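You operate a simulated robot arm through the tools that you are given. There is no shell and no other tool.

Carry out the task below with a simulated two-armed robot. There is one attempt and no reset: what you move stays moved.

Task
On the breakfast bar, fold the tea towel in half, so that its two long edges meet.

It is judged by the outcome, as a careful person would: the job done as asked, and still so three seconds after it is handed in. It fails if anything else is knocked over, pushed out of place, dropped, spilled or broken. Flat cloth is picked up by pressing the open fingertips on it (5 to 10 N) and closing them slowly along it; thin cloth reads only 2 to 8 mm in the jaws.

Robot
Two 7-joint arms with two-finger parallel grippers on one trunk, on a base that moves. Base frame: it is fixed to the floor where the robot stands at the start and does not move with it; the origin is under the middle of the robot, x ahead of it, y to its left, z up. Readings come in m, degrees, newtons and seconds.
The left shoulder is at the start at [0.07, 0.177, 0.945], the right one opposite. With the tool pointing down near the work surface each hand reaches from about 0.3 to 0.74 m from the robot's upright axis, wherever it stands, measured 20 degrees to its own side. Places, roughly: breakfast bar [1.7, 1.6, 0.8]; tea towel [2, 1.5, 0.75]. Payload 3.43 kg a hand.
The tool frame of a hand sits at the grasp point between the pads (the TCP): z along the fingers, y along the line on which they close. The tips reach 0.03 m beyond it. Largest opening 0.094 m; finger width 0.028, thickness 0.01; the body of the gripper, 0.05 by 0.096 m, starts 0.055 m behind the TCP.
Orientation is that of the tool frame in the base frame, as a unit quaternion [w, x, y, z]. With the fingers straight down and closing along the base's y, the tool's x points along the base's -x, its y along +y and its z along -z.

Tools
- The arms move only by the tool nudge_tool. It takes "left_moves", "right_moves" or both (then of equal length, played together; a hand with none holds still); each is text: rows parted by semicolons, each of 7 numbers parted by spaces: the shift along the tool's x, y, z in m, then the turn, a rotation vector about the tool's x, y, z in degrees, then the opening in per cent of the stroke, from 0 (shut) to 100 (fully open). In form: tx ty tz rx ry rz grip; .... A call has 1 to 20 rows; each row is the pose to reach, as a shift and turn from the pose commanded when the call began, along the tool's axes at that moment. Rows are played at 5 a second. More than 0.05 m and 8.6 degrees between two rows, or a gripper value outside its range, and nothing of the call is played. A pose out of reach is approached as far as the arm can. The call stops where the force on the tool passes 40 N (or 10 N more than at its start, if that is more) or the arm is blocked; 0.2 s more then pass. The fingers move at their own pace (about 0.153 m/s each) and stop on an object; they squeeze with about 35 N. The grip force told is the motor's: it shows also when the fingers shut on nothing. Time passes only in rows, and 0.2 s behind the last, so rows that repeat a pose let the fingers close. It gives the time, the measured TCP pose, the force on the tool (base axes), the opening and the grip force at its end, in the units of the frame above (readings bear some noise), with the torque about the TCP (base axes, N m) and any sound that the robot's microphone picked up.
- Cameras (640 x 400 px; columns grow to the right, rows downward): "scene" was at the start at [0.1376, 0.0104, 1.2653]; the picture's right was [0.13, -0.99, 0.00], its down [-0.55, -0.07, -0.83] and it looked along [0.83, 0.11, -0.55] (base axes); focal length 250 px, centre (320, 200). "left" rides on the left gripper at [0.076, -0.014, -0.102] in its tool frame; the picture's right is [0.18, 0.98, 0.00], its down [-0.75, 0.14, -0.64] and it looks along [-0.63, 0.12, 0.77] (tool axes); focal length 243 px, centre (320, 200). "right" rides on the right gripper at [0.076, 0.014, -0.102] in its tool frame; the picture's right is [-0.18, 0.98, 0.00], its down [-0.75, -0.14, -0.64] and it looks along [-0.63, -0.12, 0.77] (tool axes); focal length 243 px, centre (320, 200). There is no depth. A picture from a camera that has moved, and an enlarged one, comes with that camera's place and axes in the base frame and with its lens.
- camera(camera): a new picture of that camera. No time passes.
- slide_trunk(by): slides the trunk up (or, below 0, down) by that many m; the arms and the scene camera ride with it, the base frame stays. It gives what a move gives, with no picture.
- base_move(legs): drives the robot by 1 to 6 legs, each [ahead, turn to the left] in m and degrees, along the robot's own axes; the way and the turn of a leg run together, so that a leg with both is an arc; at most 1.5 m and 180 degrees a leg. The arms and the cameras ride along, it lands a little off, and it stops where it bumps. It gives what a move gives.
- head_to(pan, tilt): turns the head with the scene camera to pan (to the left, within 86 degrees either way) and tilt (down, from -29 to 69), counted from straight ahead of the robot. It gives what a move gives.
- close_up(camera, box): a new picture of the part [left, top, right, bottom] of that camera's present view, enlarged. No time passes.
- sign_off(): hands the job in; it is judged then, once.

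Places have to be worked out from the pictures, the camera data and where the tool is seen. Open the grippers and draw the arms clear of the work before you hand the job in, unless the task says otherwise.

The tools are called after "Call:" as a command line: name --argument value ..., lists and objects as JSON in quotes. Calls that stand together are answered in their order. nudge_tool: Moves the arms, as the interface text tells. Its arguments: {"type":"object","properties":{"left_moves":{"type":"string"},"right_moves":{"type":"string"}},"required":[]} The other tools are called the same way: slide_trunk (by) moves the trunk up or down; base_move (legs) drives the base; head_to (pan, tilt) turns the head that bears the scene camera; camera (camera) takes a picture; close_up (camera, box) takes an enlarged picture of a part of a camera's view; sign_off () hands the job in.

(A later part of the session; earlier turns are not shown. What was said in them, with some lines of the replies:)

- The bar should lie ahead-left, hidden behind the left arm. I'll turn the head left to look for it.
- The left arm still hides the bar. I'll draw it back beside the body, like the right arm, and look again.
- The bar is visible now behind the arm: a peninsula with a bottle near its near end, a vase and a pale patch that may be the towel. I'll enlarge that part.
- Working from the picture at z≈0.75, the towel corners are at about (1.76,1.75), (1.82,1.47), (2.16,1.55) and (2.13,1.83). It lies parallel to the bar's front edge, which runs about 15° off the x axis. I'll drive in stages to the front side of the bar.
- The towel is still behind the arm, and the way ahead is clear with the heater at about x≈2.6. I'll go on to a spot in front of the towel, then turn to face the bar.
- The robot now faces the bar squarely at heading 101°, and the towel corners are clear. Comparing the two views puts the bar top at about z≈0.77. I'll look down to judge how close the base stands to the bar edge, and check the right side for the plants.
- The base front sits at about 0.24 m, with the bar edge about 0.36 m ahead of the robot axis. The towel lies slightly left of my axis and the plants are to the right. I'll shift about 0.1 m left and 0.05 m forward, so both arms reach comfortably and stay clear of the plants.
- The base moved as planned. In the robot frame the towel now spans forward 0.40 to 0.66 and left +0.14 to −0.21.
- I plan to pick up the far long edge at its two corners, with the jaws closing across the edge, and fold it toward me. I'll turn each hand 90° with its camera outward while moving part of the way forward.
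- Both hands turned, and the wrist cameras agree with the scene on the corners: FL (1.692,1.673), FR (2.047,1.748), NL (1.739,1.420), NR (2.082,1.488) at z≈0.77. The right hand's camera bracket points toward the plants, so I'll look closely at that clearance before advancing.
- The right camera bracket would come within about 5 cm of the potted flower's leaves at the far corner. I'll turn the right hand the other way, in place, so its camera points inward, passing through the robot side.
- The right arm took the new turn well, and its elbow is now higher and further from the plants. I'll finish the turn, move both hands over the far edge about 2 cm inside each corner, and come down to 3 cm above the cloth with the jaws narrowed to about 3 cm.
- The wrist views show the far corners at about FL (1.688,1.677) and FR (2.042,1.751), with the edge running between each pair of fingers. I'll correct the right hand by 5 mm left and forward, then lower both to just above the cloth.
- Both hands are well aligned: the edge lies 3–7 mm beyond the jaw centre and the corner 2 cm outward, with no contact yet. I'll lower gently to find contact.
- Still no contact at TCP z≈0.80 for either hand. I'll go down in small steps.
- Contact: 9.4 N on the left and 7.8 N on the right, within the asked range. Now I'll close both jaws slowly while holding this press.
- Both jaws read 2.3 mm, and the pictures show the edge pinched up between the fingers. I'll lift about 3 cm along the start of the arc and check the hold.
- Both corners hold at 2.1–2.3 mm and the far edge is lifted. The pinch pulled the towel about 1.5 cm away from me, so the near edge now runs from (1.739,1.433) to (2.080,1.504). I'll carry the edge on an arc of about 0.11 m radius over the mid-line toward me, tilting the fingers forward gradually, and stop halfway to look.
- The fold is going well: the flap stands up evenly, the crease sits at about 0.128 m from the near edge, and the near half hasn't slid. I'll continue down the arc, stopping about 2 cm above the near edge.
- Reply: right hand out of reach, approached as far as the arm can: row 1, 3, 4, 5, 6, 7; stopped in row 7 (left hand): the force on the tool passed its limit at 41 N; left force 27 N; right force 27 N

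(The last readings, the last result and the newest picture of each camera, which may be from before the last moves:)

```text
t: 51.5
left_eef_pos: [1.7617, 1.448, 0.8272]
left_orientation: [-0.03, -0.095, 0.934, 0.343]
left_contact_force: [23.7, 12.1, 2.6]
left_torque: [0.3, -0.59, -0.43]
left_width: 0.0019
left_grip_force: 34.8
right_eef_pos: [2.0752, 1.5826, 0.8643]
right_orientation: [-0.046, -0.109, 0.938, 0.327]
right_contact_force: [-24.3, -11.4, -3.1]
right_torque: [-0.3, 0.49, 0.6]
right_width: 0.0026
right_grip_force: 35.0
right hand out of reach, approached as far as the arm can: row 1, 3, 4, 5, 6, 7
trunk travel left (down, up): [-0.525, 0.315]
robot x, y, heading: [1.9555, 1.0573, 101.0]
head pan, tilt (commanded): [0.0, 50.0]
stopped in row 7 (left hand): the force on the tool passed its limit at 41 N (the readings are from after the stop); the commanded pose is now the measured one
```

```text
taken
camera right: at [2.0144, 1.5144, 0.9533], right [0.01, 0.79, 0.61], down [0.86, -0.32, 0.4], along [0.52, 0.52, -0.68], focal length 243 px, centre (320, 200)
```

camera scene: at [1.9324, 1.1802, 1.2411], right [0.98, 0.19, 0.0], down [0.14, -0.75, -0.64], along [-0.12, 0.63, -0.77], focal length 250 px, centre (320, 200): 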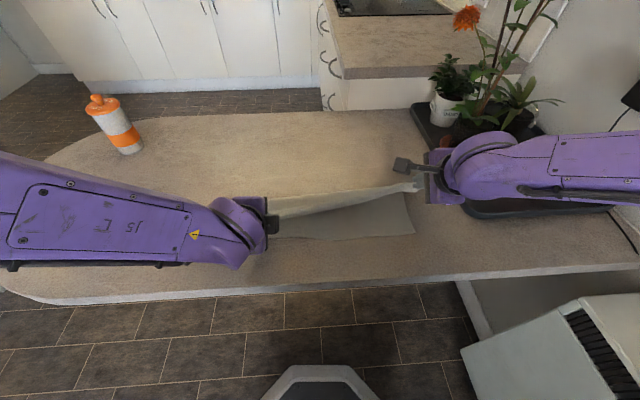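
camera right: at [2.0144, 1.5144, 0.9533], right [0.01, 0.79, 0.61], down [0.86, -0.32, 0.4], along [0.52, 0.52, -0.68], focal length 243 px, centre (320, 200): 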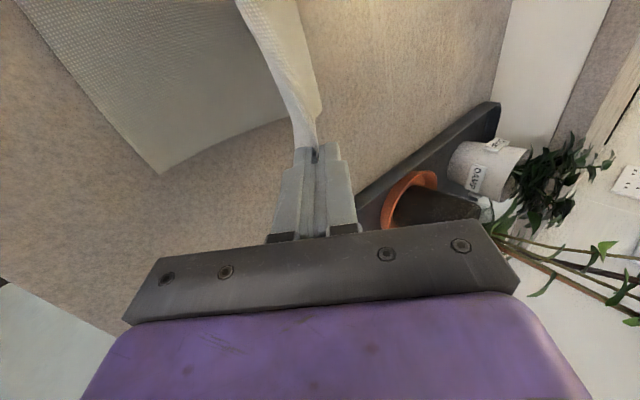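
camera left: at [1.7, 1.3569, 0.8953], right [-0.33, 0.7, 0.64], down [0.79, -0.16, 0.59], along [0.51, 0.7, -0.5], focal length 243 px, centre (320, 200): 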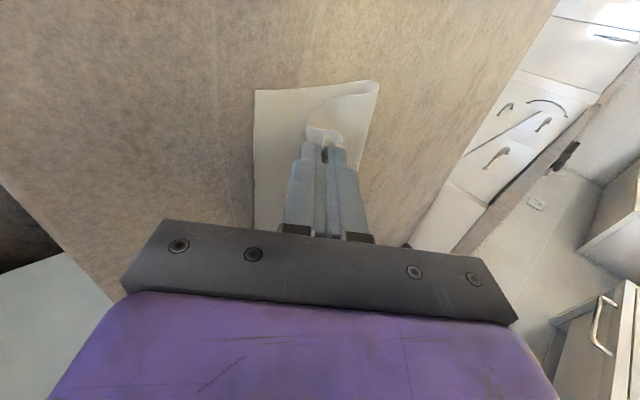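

The right arm hit a wrist limit in this posture while the left went on, so the cloth is stretched at about 25 N between them; both still hold it. I'll bring the left hand back up level with the right one and ease the right hand inward to relieve the tension.

Call:
nudge_tool --left_moves "-0.003 0.022 0.003 0 0 0 0; -0.006 0.045 0.007 0 0 0 0; -0.010 0.068 0.0106 0 0 0 0; -0.010 0.068 0.0106 0 0 0 0" --right_moves "0.003 0 0 0 0 0 0; 0.006 0 0 2 0 0 0; 0.01 0 0 4 0 0 0; 0.01 0 0 4 0 0 0"

Call:
camera --camera "scene"

```text
t: 52.5
left_eef_pos: [1.7557, 1.5053, 0.8614]
left_orientation: [-0.034, -0.096, 0.934, 0.343]
left_contact_force: [0.7, 0.6, 0.1]
left_torque: [-0.01, -0.03, -0.03]
left_width: 0.0021
left_grip_force: 35.4
right_eef_pos: [2.0694, 1.5814, 0.8668]
right_orientation: [-0.038, -0.108, 0.948, 0.296]
right_contact_force: [-1.2, -0.9, -0.1]
right_torque: [-0.01, -0.03, 0.04]
right_width: 0.0024
right_grip_force: 34.9
trunk travel left (down, up): [-0.525, 0.315]
robot x, y, heading: [1.9574, 1.0578, 101.1]
head pan, tilt (commanded): [0.0, 50.0]
```

```text
taken
camera scene: at [1.932, 1.18, 1.2411], right [0.98, 0.19, 0.0], down [0.15, -0.75, -0.64], along [-0.12, 0.63, -0.77], focal length 250 px, centre (320, 200)
```

scene: 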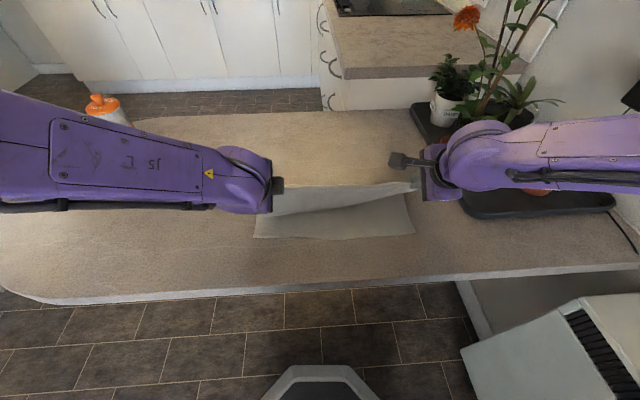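

Tension is gone, the hold is still good and the near edge hasn't moved. The right forearm now seems to pass near the small terracotta pot, so I'll look there before moving further.

Call:
head_to --pan -35 --tilt 40

Call:
camera --camera "scene"

Call:
camera --camera "left"

```text
t: 53.5
left_eef_pos: [1.7578, 1.5047, 0.8626]
left_orientation: [-0.033, -0.096, 0.934, 0.344]
left_contact_force: [0.8, -0.5, 0.1]
left_torque: [-0.05, -0.03, -0.02]
left_width: 0.0024
left_grip_force: 35.1
right_eef_pos: [2.0687, 1.5802, 0.8662]
right_orientation: [-0.039, -0.108, 0.948, 0.295]
right_contact_force: [0.6, -0.8, 0.3]
right_torque: [0.03, -0.01, 0.01]
right_width: 0.0021
right_grip_force: 35.1
trunk travel left (down, up): [-0.525, 0.315]
robot x, y, heading: [1.9565, 1.0559, 100.9]
head pan, tilt (commanded): [-35.0, 40.0]
```

```text
taken
camera scene: at [1.981, 1.1823, 1.2552], right [0.91, -0.41, 0.0], down [-0.26, -0.59, -0.77], along [0.31, 0.7, -0.64], focal length 250 px, centre (320, 200)
```

scene: 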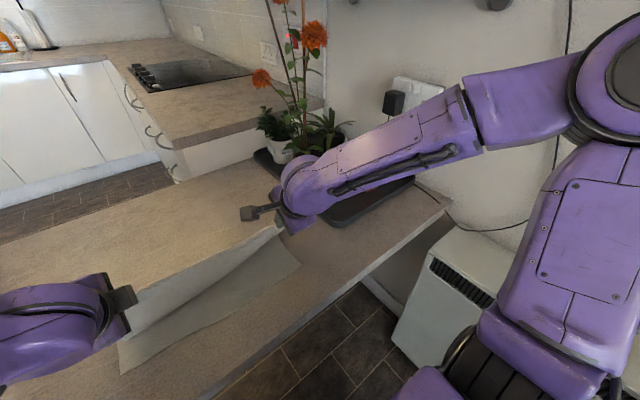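

```text
taken
camera left: at [1.6964, 1.4139, 0.9305], right [-0.33, 0.7, 0.63], down [0.8, -0.15, 0.58], along [0.5, 0.7, -0.51], focal length 243 px, centre (320, 200)
```

left: 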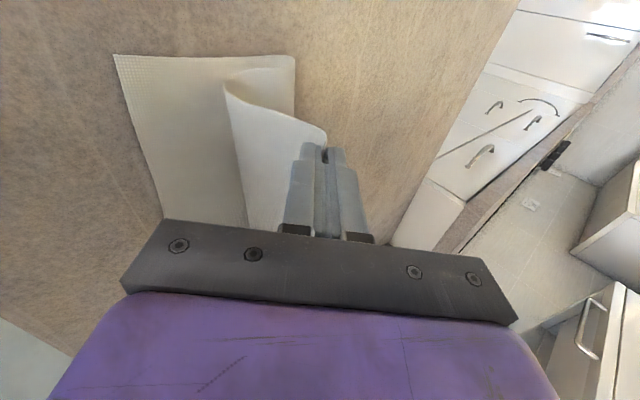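

The right forearm is well on my side of the pot, with about 0.25 m to spare, so it only hides it from view. I'll move both hands on together in a short run, reducing the right hand's tilt from 35° to 15° to stay clear of its limit.

Call:
nudge_tool --left_moves "0.0025 -0.0039 -0.0033 0 0 0 0; 0.005 -0.0179 -0.0084 0 0 0 0; 0.0075 -0.033 -0.0108 0 0 0 0; 0.010 -0.0478 -0.0103 0 0 0 0" --right_moves "0.0025 -0.0091 -0.0045 4.6 0 0 0; 0.005 -0.0209 -0.0079 9.6 0 0 0; 0.0075 -0.0336 -0.0082 14.6 0 0 0; 0.010 -0.0458 -0.0055 19.6 0 0 0"

```text
t: 54.5
left_eef_pos: [1.7568, 1.461, 0.8381]
left_orientation: [-0.032, -0.096, 0.934, 0.343]
left_contact_force: [0.8, 1.0, 0.0]
left_torque: [-0.04, 0.01, 0.0]
left_width: 0.0022
left_grip_force: 34.9
right_eef_pos: [2.065, 1.5393, 0.8436]
right_orientation: [-0.018, -0.113, 0.985, 0.128]
right_contact_force: [0.2, -0.1, 0.5]
right_torque: [-0.02, 0.01, 0.02]
right_width: 0.0022
right_grip_force: 34.8
trunk travel left (down, up): [-0.525, 0.315]
robot x, y, heading: [1.956, 1.0587, 100.9]
head pan, tilt (commanded): [-35.0, 40.0]
```

No reach problem this time, and forces are near zero. I'll lower both hands to about 1.5 cm above the near edge and take pictures.

Call:
nudge_tool --left_moves "0 -0.0141 0.0026 0 0 0 0; 0 -0.0252 0.0078 0 0 0 0; 0 -0.0332 0.0127 0 0 0 0" --right_moves "0 -0.0122 0.0077 0 0 0 0; 0 -0.0212 0.0177 0 0 0 0; 0 -0.0275 0.0264 0 0 0 0"

Call:
head_to --pan 0 --tilt 60

Call:
camera --camera "scene"

Call:
camera --camera "left"

Call:
camera --camera "right"

```text
t: 55.3
left_eef_pos: [1.7577, 1.4439, 0.8064]
left_orientation: [-0.034, -0.095, 0.934, 0.343]
left_contact_force: [1.5, 0.0, 0.5]
left_torque: [-0.01, -0.02, -0.02]
left_width: 0.0022
left_grip_force: 34.4
right_eef_pos: [2.0724, 1.5225, 0.8101]
right_orientation: [-0.019, -0.112, 0.985, 0.131]
right_contact_force: [-1.8, 0.2, -0.1]
right_torque: [0.04, 0.01, 0.03]
right_width: 0.0021
right_grip_force: 34.3
trunk travel left (down, up): [-0.525, 0.315]
robot x, y, heading: [1.9538, 1.0579, 101.1]
head pan, tilt (commanded): [-35.0, 40.0]
```

```text
t: 56.3
left_eef_pos: [1.7578, 1.4436, 0.807]
left_orientation: [-0.034, -0.096, 0.934, 0.343]
left_contact_force: [0.9, 0.0, 0.2]
left_torque: [-0.01, 0.01, -0.05]
left_width: 0.0022
left_grip_force: 35.2
right_eef_pos: [2.0723, 1.5219, 0.8099]
right_orientation: [-0.019, -0.114, 0.985, 0.129]
right_contact_force: [-1.6, -0.1, -0.6]
right_torque: [0.06, 0.09, 0.02]
right_width: 0.0025
right_grip_force: 35.4
trunk travel left (down, up): [-0.525, 0.315]
robot x, y, heading: [1.9564, 1.0546, 100.8]
head pan, tilt (commanded): [0.0, 60.0]
```

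```text
taken
camera scene: at [1.9339, 1.1701, 1.2285], right [0.98, 0.19, 0.0], down [0.16, -0.85, -0.5], along [-0.09, 0.49, -0.87], focal length 250 px, centre (320, 200)
```

scene: 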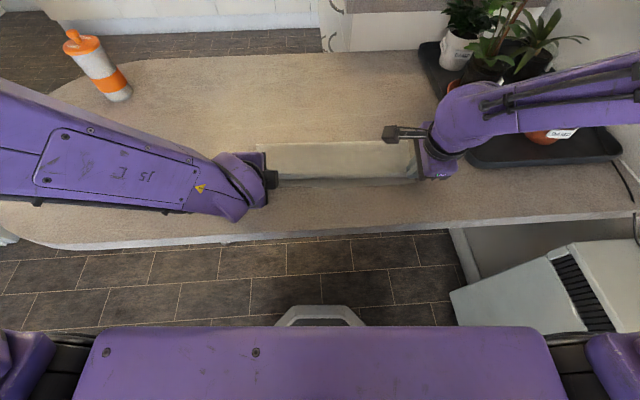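

```text
taken
camera left: at [1.6973, 1.353, 0.8756], right [-0.33, 0.7, 0.63], down [0.8, -0.15, 0.58], along [0.5, 0.7, -0.51], focal length 243 px, centre (320, 200)
```

left: 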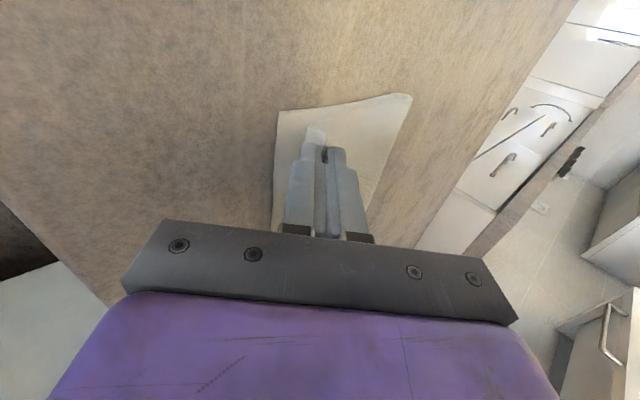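

```text
taken
camera right: at [2.0014, 1.4935, 0.9121], right [-0.04, 0.97, 0.25], down [0.81, -0.12, 0.58], along [0.59, 0.23, -0.78], focal length 243 px, centre (320, 200)
```

right: 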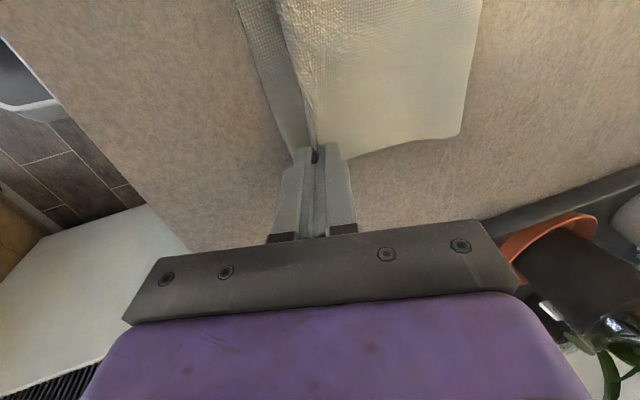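

The flap now lies over the near half with both corners held just above the near edge. I'll zoom in to compare the two edges before letting go.

Call:
close_up --camera "scene" --box '[240, 120, 440, 220]'

Call:
close_up --camera "right" --box '[200, 0, 500, 190]'

Call:
close_up --camera "left" --box '[220, 70, 460, 240]'

```text
3.20 times, centred on (340, 170) of scene
camera zoom: at [1.9339, 1.1701, 1.2285], right [0.98, 0.19, 0.0], down [0.16, -0.85, -0.5], along [-0.09, 0.49, -0.87], focal length 801 px, centre (256, 296)
```

zoom: 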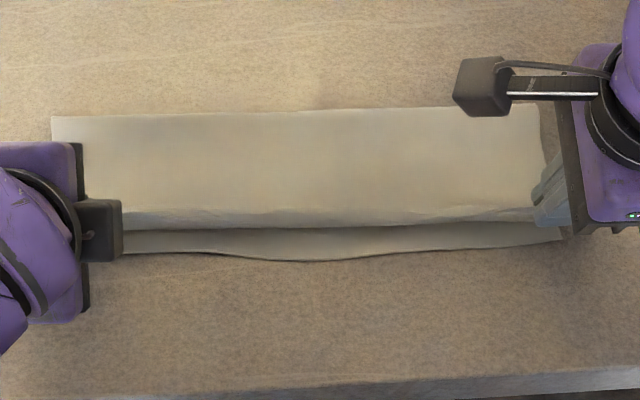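

```text
2.11 times, centred on (350, 95) of right
camera zoom: at [2.0014, 1.4935, 0.9121], right [-0.04, 0.97, 0.25], down [0.81, -0.12, 0.58], along [0.59, 0.23, -0.78], focal length 511 px, centre (257, 421)
```

zoom: 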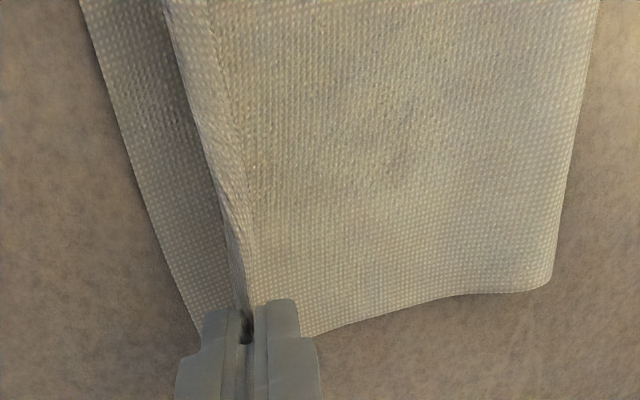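

```text
2.35 times, centred on (340, 155) of left
camera zoom: at [1.6973, 1.353, 0.8756], right [-0.33, 0.7, 0.63], down [0.8, -0.15, 0.58], along [0.5, 0.7, -0.51], focal length 571 px, centre (273, 306)
```

zoom: 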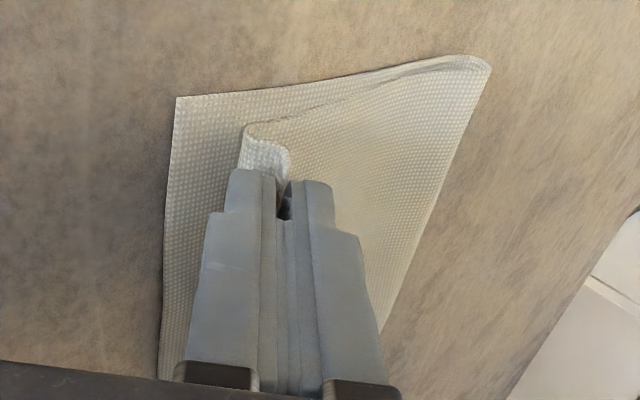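

From the zoom, the held flap edge stands up 2 cm in the jaws, and once it drops it will fall about 6 mm short of the near edge. I'll draw both hands 6–7 mm toward me, bring the right one 4 mm inward and slightly lower, then check the edges again.

Call:
nudge_tool --left_moves "0 -0.0033 -0.0015 0 0 0 0; 0 -0.0066 -0.003 0 0 0 0; 0 -0.0066 -0.003 0 0 0 0" --right_moves "0.002 -0.0034 0.0012 0 0 0 0; 0.004 -0.0068 0.0023 0 0 0 0; 0.004 -0.0068 0.0023 0 0 0 0"

Call:
close_up --camera "scene" --box '[240, 120, 440, 220]'

```text
t: 57.1
left_eef_pos: [1.7597, 1.4382, 0.8068]
left_orientation: [-0.034, -0.096, 0.934, 0.342]
left_contact_force: [0.2, 0.3, 0.3]
left_torque: [-0.03, -0.02, -0.04]
left_width: 0.0022
left_grip_force: 35.1
right_eef_pos: [2.07, 1.514, 0.8071]
right_orientation: [-0.019, -0.113, 0.985, 0.129]
right_contact_force: [0.4, -0.5, -0.8]
right_torque: [0.01, 0.02, -0.01]
right_width: 0.0022
right_grip_force: 34.4
trunk travel left (down, up): [-0.525, 0.315]
robot x, y, heading: [1.9614, 1.0541, 100.8]
head pan, tilt (commanded): [0.0, 60.0]
```

```text
3.20 times, centred on (340, 170) of scene
camera zoom: at [1.9334, 1.1701, 1.2285], right [0.98, 0.19, 0.0], down [0.16, -0.85, -0.5], along [-0.09, 0.49, -0.87], focal length 801 px, centre (256, 296)
```

zoom: 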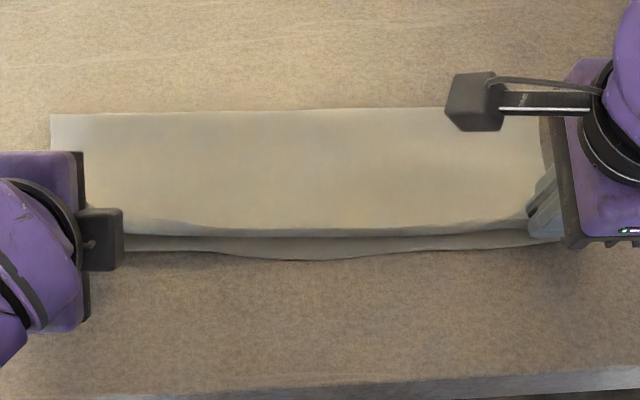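

The flap edge and near edge are now close to lined up, and the lateral pull is gone. I'll open both jaws slowly by about 18%, backing off slightly along the fingers so they don't press on the cloth.

Call:
nudge_tool --left_moves "0 0 0 0 0 0 4; 0 0 -0.002 0 0 0 8; 0 0 -0.004 0 0 0 13; 0 0 -0.006 0 0 0 18; 0 0 -0.006 0 0 0 18" --right_moves "0 0 0 0 0 0 4; 0 0 0 0 0 0 8; 0 0 0 0 0 0 13; 0 0 -0.002 0 0 0 18; 0 0 -0.002 0 0 0 18"

Call:
close_up --camera "scene" --box '[240, 120, 440, 220]'

Call:
close_up --camera "right" --box '[200, 0, 500, 190]'

Call:
close_up --camera "left" --box '[220, 70, 460, 240]'

```text
t: 58.3
left_eef_pos: [1.7617, 1.4381, 0.8102]
left_orientation: [-0.034, -0.095, 0.934, 0.343]
left_contact_force: [-0.7, 0.1, -0.2]
left_torque: [-0.02, 0.01, 0.02]
left_width: 0.0168
left_grip_force: 0.0
left hand out of reach, approached as far as the arm can: row 4, 5
right_eef_pos: [2.0689, 1.5144, 0.8092]
right_orientation: [-0.019, -0.113, 0.985, 0.129]
right_contact_force: [0.6, -0.1, 0.0]
right_torque: [0.03, -0.01, 0.0]
right_width: 0.0168
right_grip_force: 0.0
trunk travel left (down, up): [-0.525, 0.315]
robot x, y, heading: [1.9569, 1.0601, 100.9]
head pan, tilt (commanded): [0.0, 60.0]
```

```text
3.20 times, centred on (340, 170) of scene
camera zoom: at [1.9334, 1.17, 1.2285], right [0.98, 0.19, 0.0], down [0.16, -0.85, -0.5], along [-0.09, 0.49, -0.87], focal length 801 px, centre (256, 296)
```

zoom: 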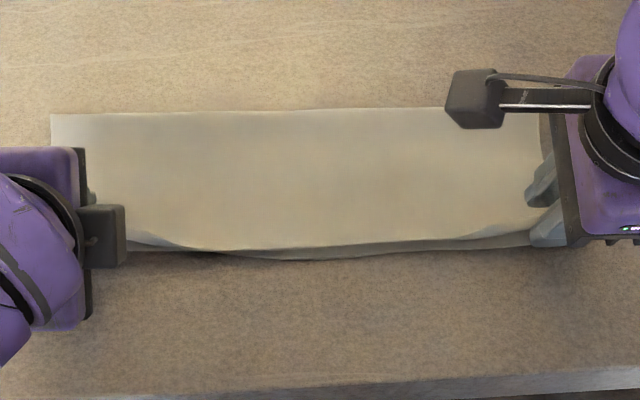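

```text
2.11 times, centred on (350, 95) of right
camera zoom: at [1.9977, 1.4852, 0.9109], right [-0.04, 0.97, 0.25], down [0.81, -0.12, 0.58], along [0.59, 0.23, -0.78], focal length 511 px, centre (257, 421)
```

zoom: 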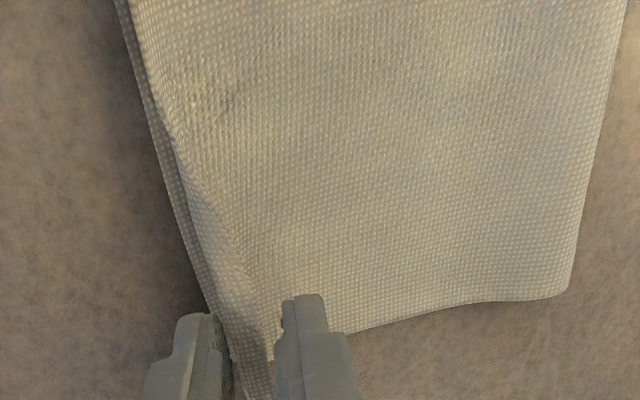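

```text
2.35 times, centred on (340, 155) of left
camera zoom: at [1.7008, 1.347, 0.879], right [-0.33, 0.7, 0.63], down [0.8, -0.15, 0.58], along [0.5, 0.7, -0.51], focal length 571 px, centre (273, 306)
```

zoom: 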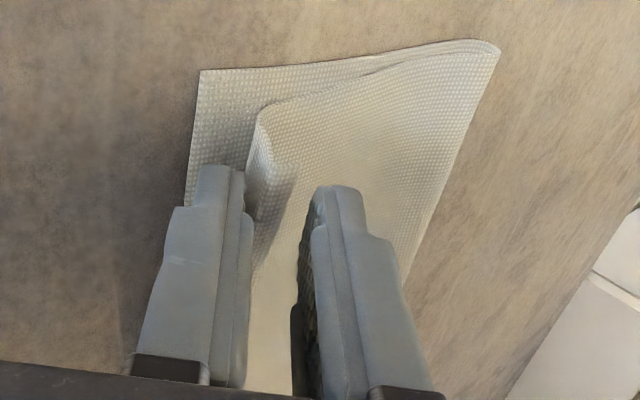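

The mid-section of the flap has already dropped, and its edge nearly meets the near edge. Now I'll withdraw: the left hand goes up while reducing tilt, since it is near its reach limit. The right hand first eases the upturned strip toward me, then goes up.

Call:
nudge_tool --left_moves "0 0.0062 -0.0053 3.3 0 0 18; 0 0.0148 -0.0126 7.3 0 0 22; 0 0.0245 -0.0214 11.3 0 0 26; 0 0.0356 -0.0317 15.3 0 0 30; 0 0.0484 -0.0431 20.3 0 0 30" --right_moves "0 -0.0058 -0.0016 0 0 0 18; 0 -0.0116 -0.0031 0 0 0 18; 0 -0.0158 -0.0105 0 0 0 18; 0 -0.0161 -0.025 0 0 0 18; 0 -0.0128 -0.0448 0 0 0 18"

Call:
close_up --camera "scene" --box '[240, 120, 440, 220]'

Call:
camera --camera "right"

Call:
camera --camera "left"

```text
t: 59.5
left_eef_pos: [1.7603, 1.4465, 0.8761]
left_orientation: [-0.016, -0.1, 0.98, 0.172]
left_contact_force: [0.2, 0.1, 0.4]
left_torque: [-0.01, -0.03, -0.05]
left_width: 0.0281
left_grip_force: 0.0
right_eef_pos: [2.076, 1.4902, 0.8471]
right_orientation: [-0.018, -0.114, 0.985, 0.129]
right_contact_force: [-0.7, 0.0, 0.8]
right_torque: [0.0, -0.02, -0.01]
right_width: 0.017
right_grip_force: 0.1
trunk travel left (down, up): [-0.525, 0.315]
robot x, y, heading: [1.9534, 1.0544, 100.8]
head pan, tilt (commanded): [0.0, 60.0]
```

```text
3.20 times, centred on (340, 170) of scene
camera zoom: at [1.9342, 1.1703, 1.2284], right [0.98, 0.19, 0.0], down [0.16, -0.85, -0.5], along [-0.1, 0.49, -0.87], focal length 801 px, centre (256, 296)
```

zoom: 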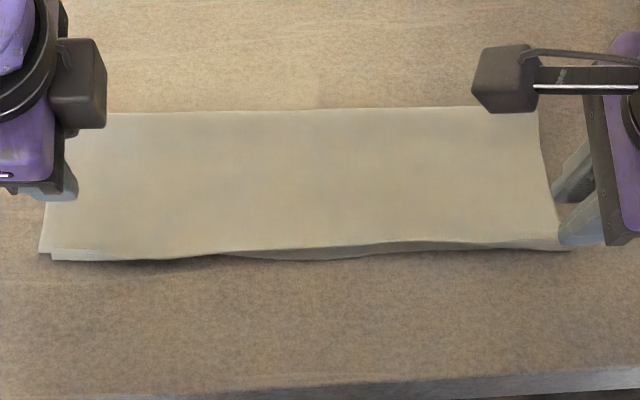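

```text
taken
camera right: at [2.0045, 1.4616, 0.949], right [-0.04, 0.97, 0.25], down [0.81, -0.12, 0.58], along [0.59, 0.23, -0.78], focal length 243 px, centre (320, 200)
```

right: 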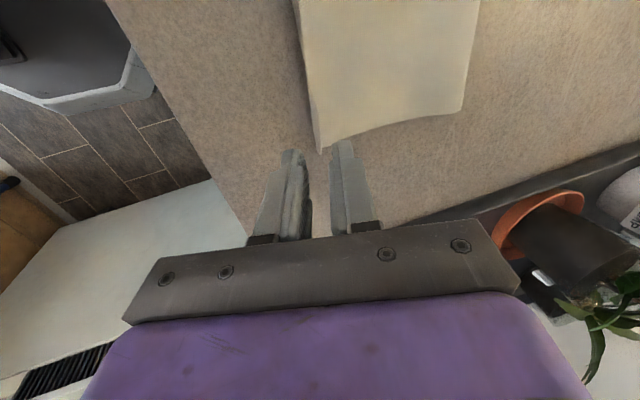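

```text
taken
camera left: at [1.6932, 1.3843, 0.9667], right [-0.37, 0.87, 0.33], down [0.75, 0.07, 0.65], along [0.55, 0.49, -0.68], focal length 243 px, centre (320, 200)
```

left: 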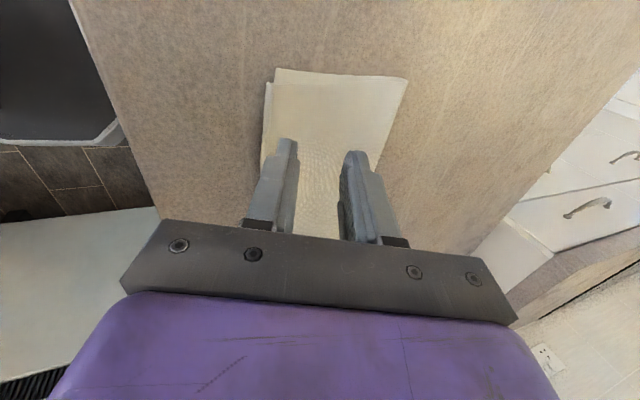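

The towel now lies folded with its two long edges within several millimetres of each other, and both hands are free of it. I'll raise both hands straight up to clear the work and look again.

Call:
nudge_tool --left_moves "0 0.0086 -0.0235 0 0 0 30; 0 0.0171 -0.047 0 0 0 30; 0 0.0257 -0.0705 0 0 0 30; 0 0.0342 -0.094 0 0 0 30" --right_moves "0 0.0065 -0.024 0 0 0 18; 0 0.013 -0.048 0 0 0 18; 0 0.0195 -0.0725 0 0 0 18; 0 0.026 -0.0966 0 0 0 18"

Call:
camera --camera "scene"

Call:
close_up --camera "scene" --box '[240, 120, 440, 220]'

```text
t: 60.5
left_eef_pos: [1.7582, 1.4459, 0.9754]
left_orientation: [-0.015, -0.1, 0.98, 0.173]
left_contact_force: [0.1, -0.4, -0.2]
left_torque: [-0.02, 0.01, -0.02]
left_width: 0.0282
left_grip_force: 0.1
right_eef_pos: [2.0728, 1.4877, 0.95]
right_orientation: [-0.018, -0.114, 0.985, 0.129]
right_contact_force: [-0.2, 0.5, 0.6]
right_torque: [-0.04, -0.01, 0.01]
right_width: 0.017
right_grip_force: 0.1
trunk travel left (down, up): [-0.525, 0.315]
robot x, y, heading: [1.9571, 1.0584, 100.7]
head pan, tilt (commanded): [0.0, 60.0]
```

```text
taken
camera scene: at [1.9336, 1.1695, 1.2285], right [0.98, 0.19, 0.0], down [0.16, -0.85, -0.5], along [-0.09, 0.49, -0.87], focal length 250 px, centre (320, 200)
```

scene: 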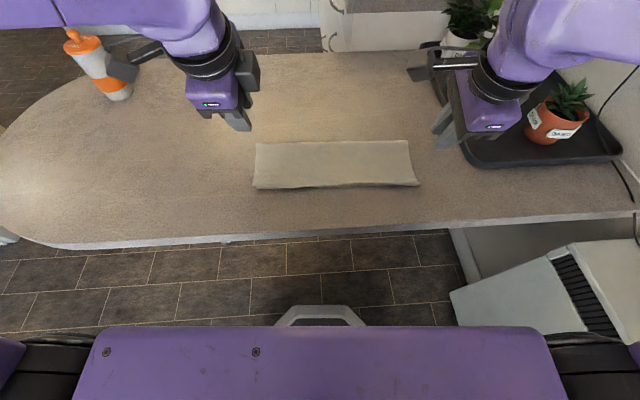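

```text
3.20 times, centred on (340, 170) of scene
camera zoom: at [1.9336, 1.1695, 1.2285], right [0.98, 0.19, 0.0], down [0.16, -0.85, -0.5], along [-0.09, 0.49, -0.87], focal length 801 px, centre (256, 296)
```

zoom: 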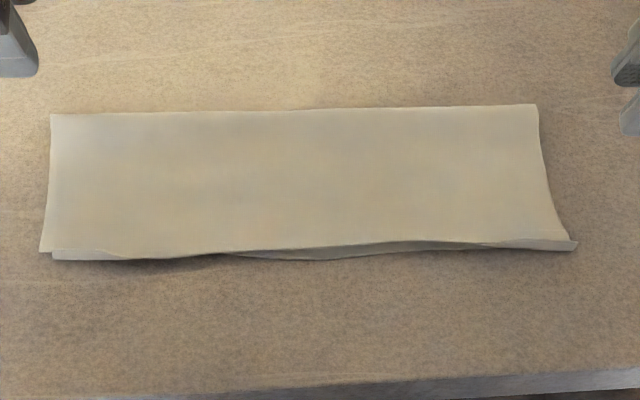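

The fold looks neat from above and nothing else has moved. I'll enlarge the near edge to check the corners for any turned-up strip.

Call:
close_up --camera "scene" --box '[245, 165, 335, 205]'

Call:
close_up --camera "scene" --box '[335, 165, 425, 205]'

Call:
camera --camera "left"

Call:
camera --camera "right"

```text
7.11 times, centred on (290, 185) of scene
camera zoom: at [1.9336, 1.1695, 1.2285], right [0.98, 0.19, 0.0], down [0.16, -0.85, -0.5], along [-0.09, 0.49, -0.87], focal length 1780 px, centre (533, 307)
```

zoom: 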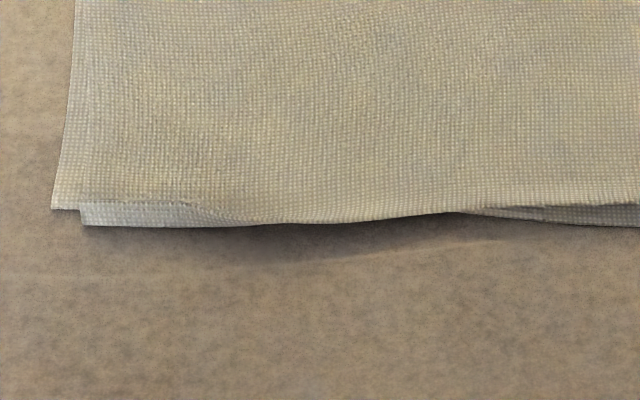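

```text
7.11 times, centred on (380, 185) of scene
camera zoom: at [1.9336, 1.1695, 1.2285], right [0.98, 0.19, 0.0], down [0.16, -0.85, -0.5], along [-0.09, 0.49, -0.87], focal length 1780 px, centre (-107, 307)
```

zoom: 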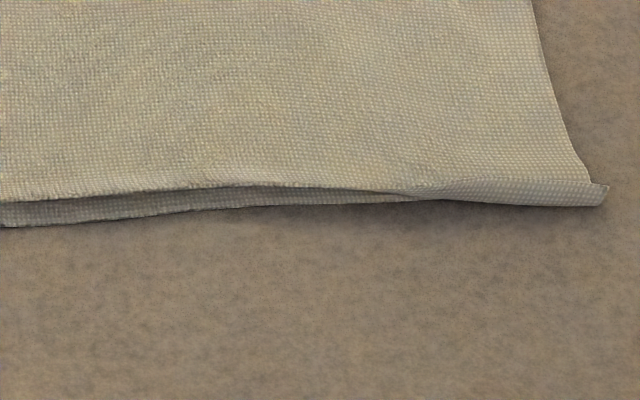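

```text
taken
camera left: at [1.6922, 1.3843, 1.0664], right [-0.37, 0.87, 0.33], down [0.75, 0.07, 0.66], along [0.55, 0.49, -0.68], focal length 243 px, centre (320, 200)
```

left: 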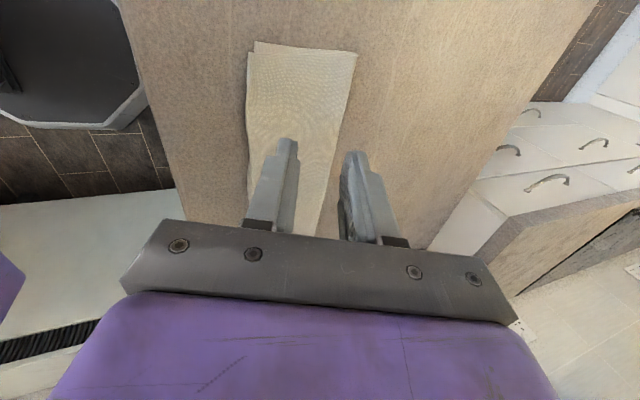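

```text
taken
camera right: at [2.0017, 1.4595, 1.0513], right [-0.04, 0.97, 0.25], down [0.81, -0.12, 0.58], along [0.59, 0.23, -0.78], focal length 243 px, centre (320, 200)
```

right: 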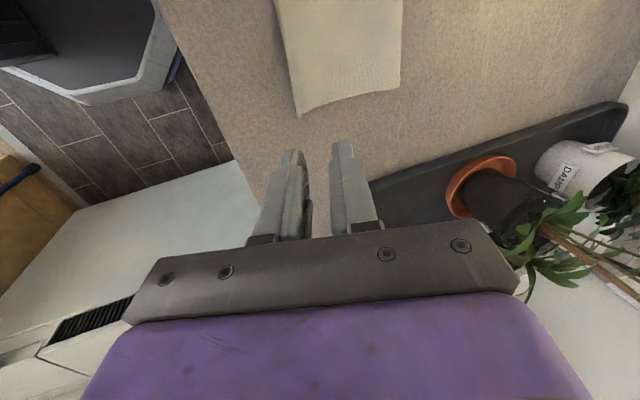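

The long edges meet within about 5–9 mm along their whole length, and the layers lie flat and stable. I'll open the grippers fully at this height, then back the base away so the arms are clear of the bar.

Call:
nudge_tool --left_moves "0 0.005 -0.014 0 0 0 60; 0 0.01 -0.028 0 0 0 100; 0 0.01 -0.028 0 0 0 100" --right_moves "0 0.004 -0.0145 0 0 0 60; 0 0.008 -0.029 0 0 0 100; 0 0.008 -0.029 0 0 0 100"

Call:
base_move --legs '[[-0.25, 0]]'

Call:
head_to --pan 0 --tilt 45

Call:
camera --camera "scene"

```text
t: 61.3
left_eef_pos: [1.7589, 1.4483, 1.0054]
left_orientation: [-0.016, -0.099, 0.98, 0.172]
left_contact_force: [-0.5, 0.3, -0.4]
left_torque: [0.0, -0.02, 0.05]
left_width: 0.0941
left_grip_force: 0.1
right_eef_pos: [2.0741, 1.4893, 0.9783]
right_orientation: [-0.019, -0.113, 0.985, 0.129]
right_contact_force: [0.1, 0.1, -0.2]
right_torque: [-0.03, -0.01, 0.02]
right_width: 0.094
right_grip_force: 0.1
trunk travel left (down, up): [-0.525, 0.315]
robot x, y, heading: [1.9574, 1.0544, 101.0]
head pan, tilt (commanded): [0.0, 60.0]
```

```text
t: 63.1
left_eef_pos: [1.8061, 1.2071, 1.0061]
left_orientation: [-0.015, -0.101, 0.98, 0.173]
left_contact_force: [-0.1, -0.5, -0.6]
left_torque: [0.03, -0.02, 0.02]
left_width: 0.094
left_grip_force: 0.0
right_eef_pos: [2.1196, 1.2468, 0.9793]
right_orientation: [-0.02, -0.114, 0.985, 0.13]
right_contact_force: [1.4, 0.1, 0.4]
right_torque: [0.04, -0.01, -0.02]
right_width: 0.0938
right_grip_force: 0.2
trunk travel left (down, up): [-0.525, 0.315]
robot x, y, heading: [2.0022, 0.8165, 101.0]
head pan, tilt (commanded): [0.0, 60.0]
```

```text
t: 63.9
left_eef_pos: [1.8062, 1.2072, 1.0048]
left_orientation: [-0.016, -0.102, 0.98, 0.172]
left_contact_force: [-0.2, 0.0, 0.3]
left_torque: [0.0, -0.01, 0.0]
left_width: 0.0942
left_grip_force: 0.1
right_eef_pos: [2.1183, 1.2479, 0.9794]
right_orientation: [-0.019, -0.115, 0.985, 0.129]
right_contact_force: [0.5, -0.2, -0.7]
right_torque: [0.0, -0.02, 0.0]
right_width: 0.0937
right_grip_force: 0.0
trunk travel left (down, up): [-0.525, 0.315]
robot x, y, heading: [2.0005, 0.8151, 100.9]
head pan, tilt (commanded): [0.0, 45.0]
```

```text
taken
camera scene: at [1.9776, 0.9434, 1.2479], right [0.98, 0.19, 0.0], down [0.13, -0.69, -0.71], along [-0.13, 0.69, -0.71], focal length 250 px, centre (320, 200)
```

scene: 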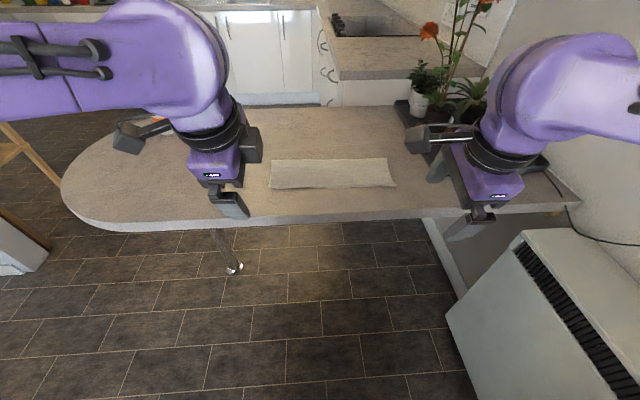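

The arms are clear of the bar. One last zoom on the towel from this lower angle, to check its edges and that it has stayed flat.

Call:
close_up --camera "scene" --box '[250, 140, 420, 210]'

Call:
close_up --camera "scene" --box '[380, 0, 620, 220]'

```text
3.76 times, centred on (335, 175) of scene
camera zoom: at [1.9776, 0.9434, 1.2479], right [0.98, 0.19, 0.0], down [0.13, -0.69, -0.71], along [-0.13, 0.69, -0.71], focal length 942 px, centre (264, 294)
```

zoom: 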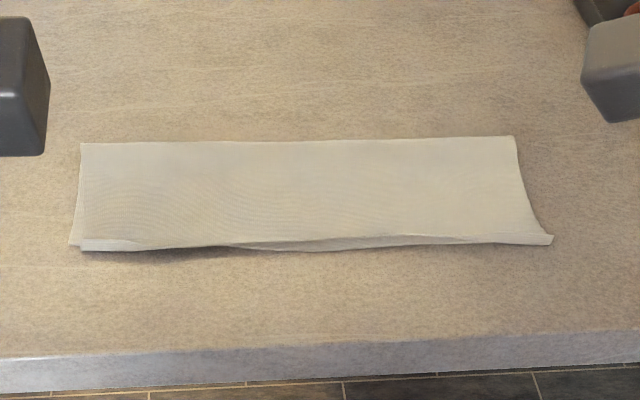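

```text
1.82 times, centred on (500, 110) of scene
camera zoom: at [1.9776, 0.9434, 1.2479], right [0.98, 0.19, 0.0], down [0.13, -0.69, -0.71], along [-0.13, 0.69, -0.71], focal length 455 px, centre (-7, 364)
```

zoom: 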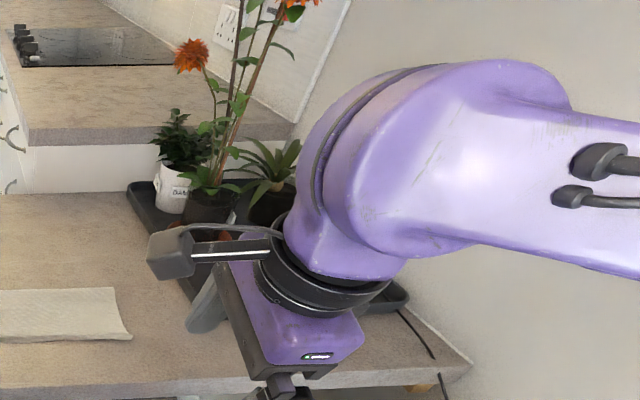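

The towel lies folded lengthwise on the bar with its long edges meeting. The plants and bottle are undisturbed, the grippers are open and the arms are clear, so I'm handing in.

Call:
sign_off

```text
The job is handed in.
```

The tea towel is folded in half on the breakfast bar. Its two long edges meet to within about 5–9 mm along their length, judged from the camera pictures.

- **Where it lies:** gripping the far edge slid the towel about 1.5 cm away from me before the fold, so it is slightly off its starting spot. The top layer also sits about 1 cm sideways of the bottom layer at the left corner.
- **During the fold:** the right arm hit a reach limit partway, which briefly pulled the cloth taut at about 25 N. I eased it off and finished with that hand less tilted, and I saw no damage to the cloth in the pictures.
- **Surroundings:** the pictures show the bottle and plants where they were, and nothing else on the bar was disturbed.

The grippers are open and the robot has backed away, so both arms are clear of the bar.
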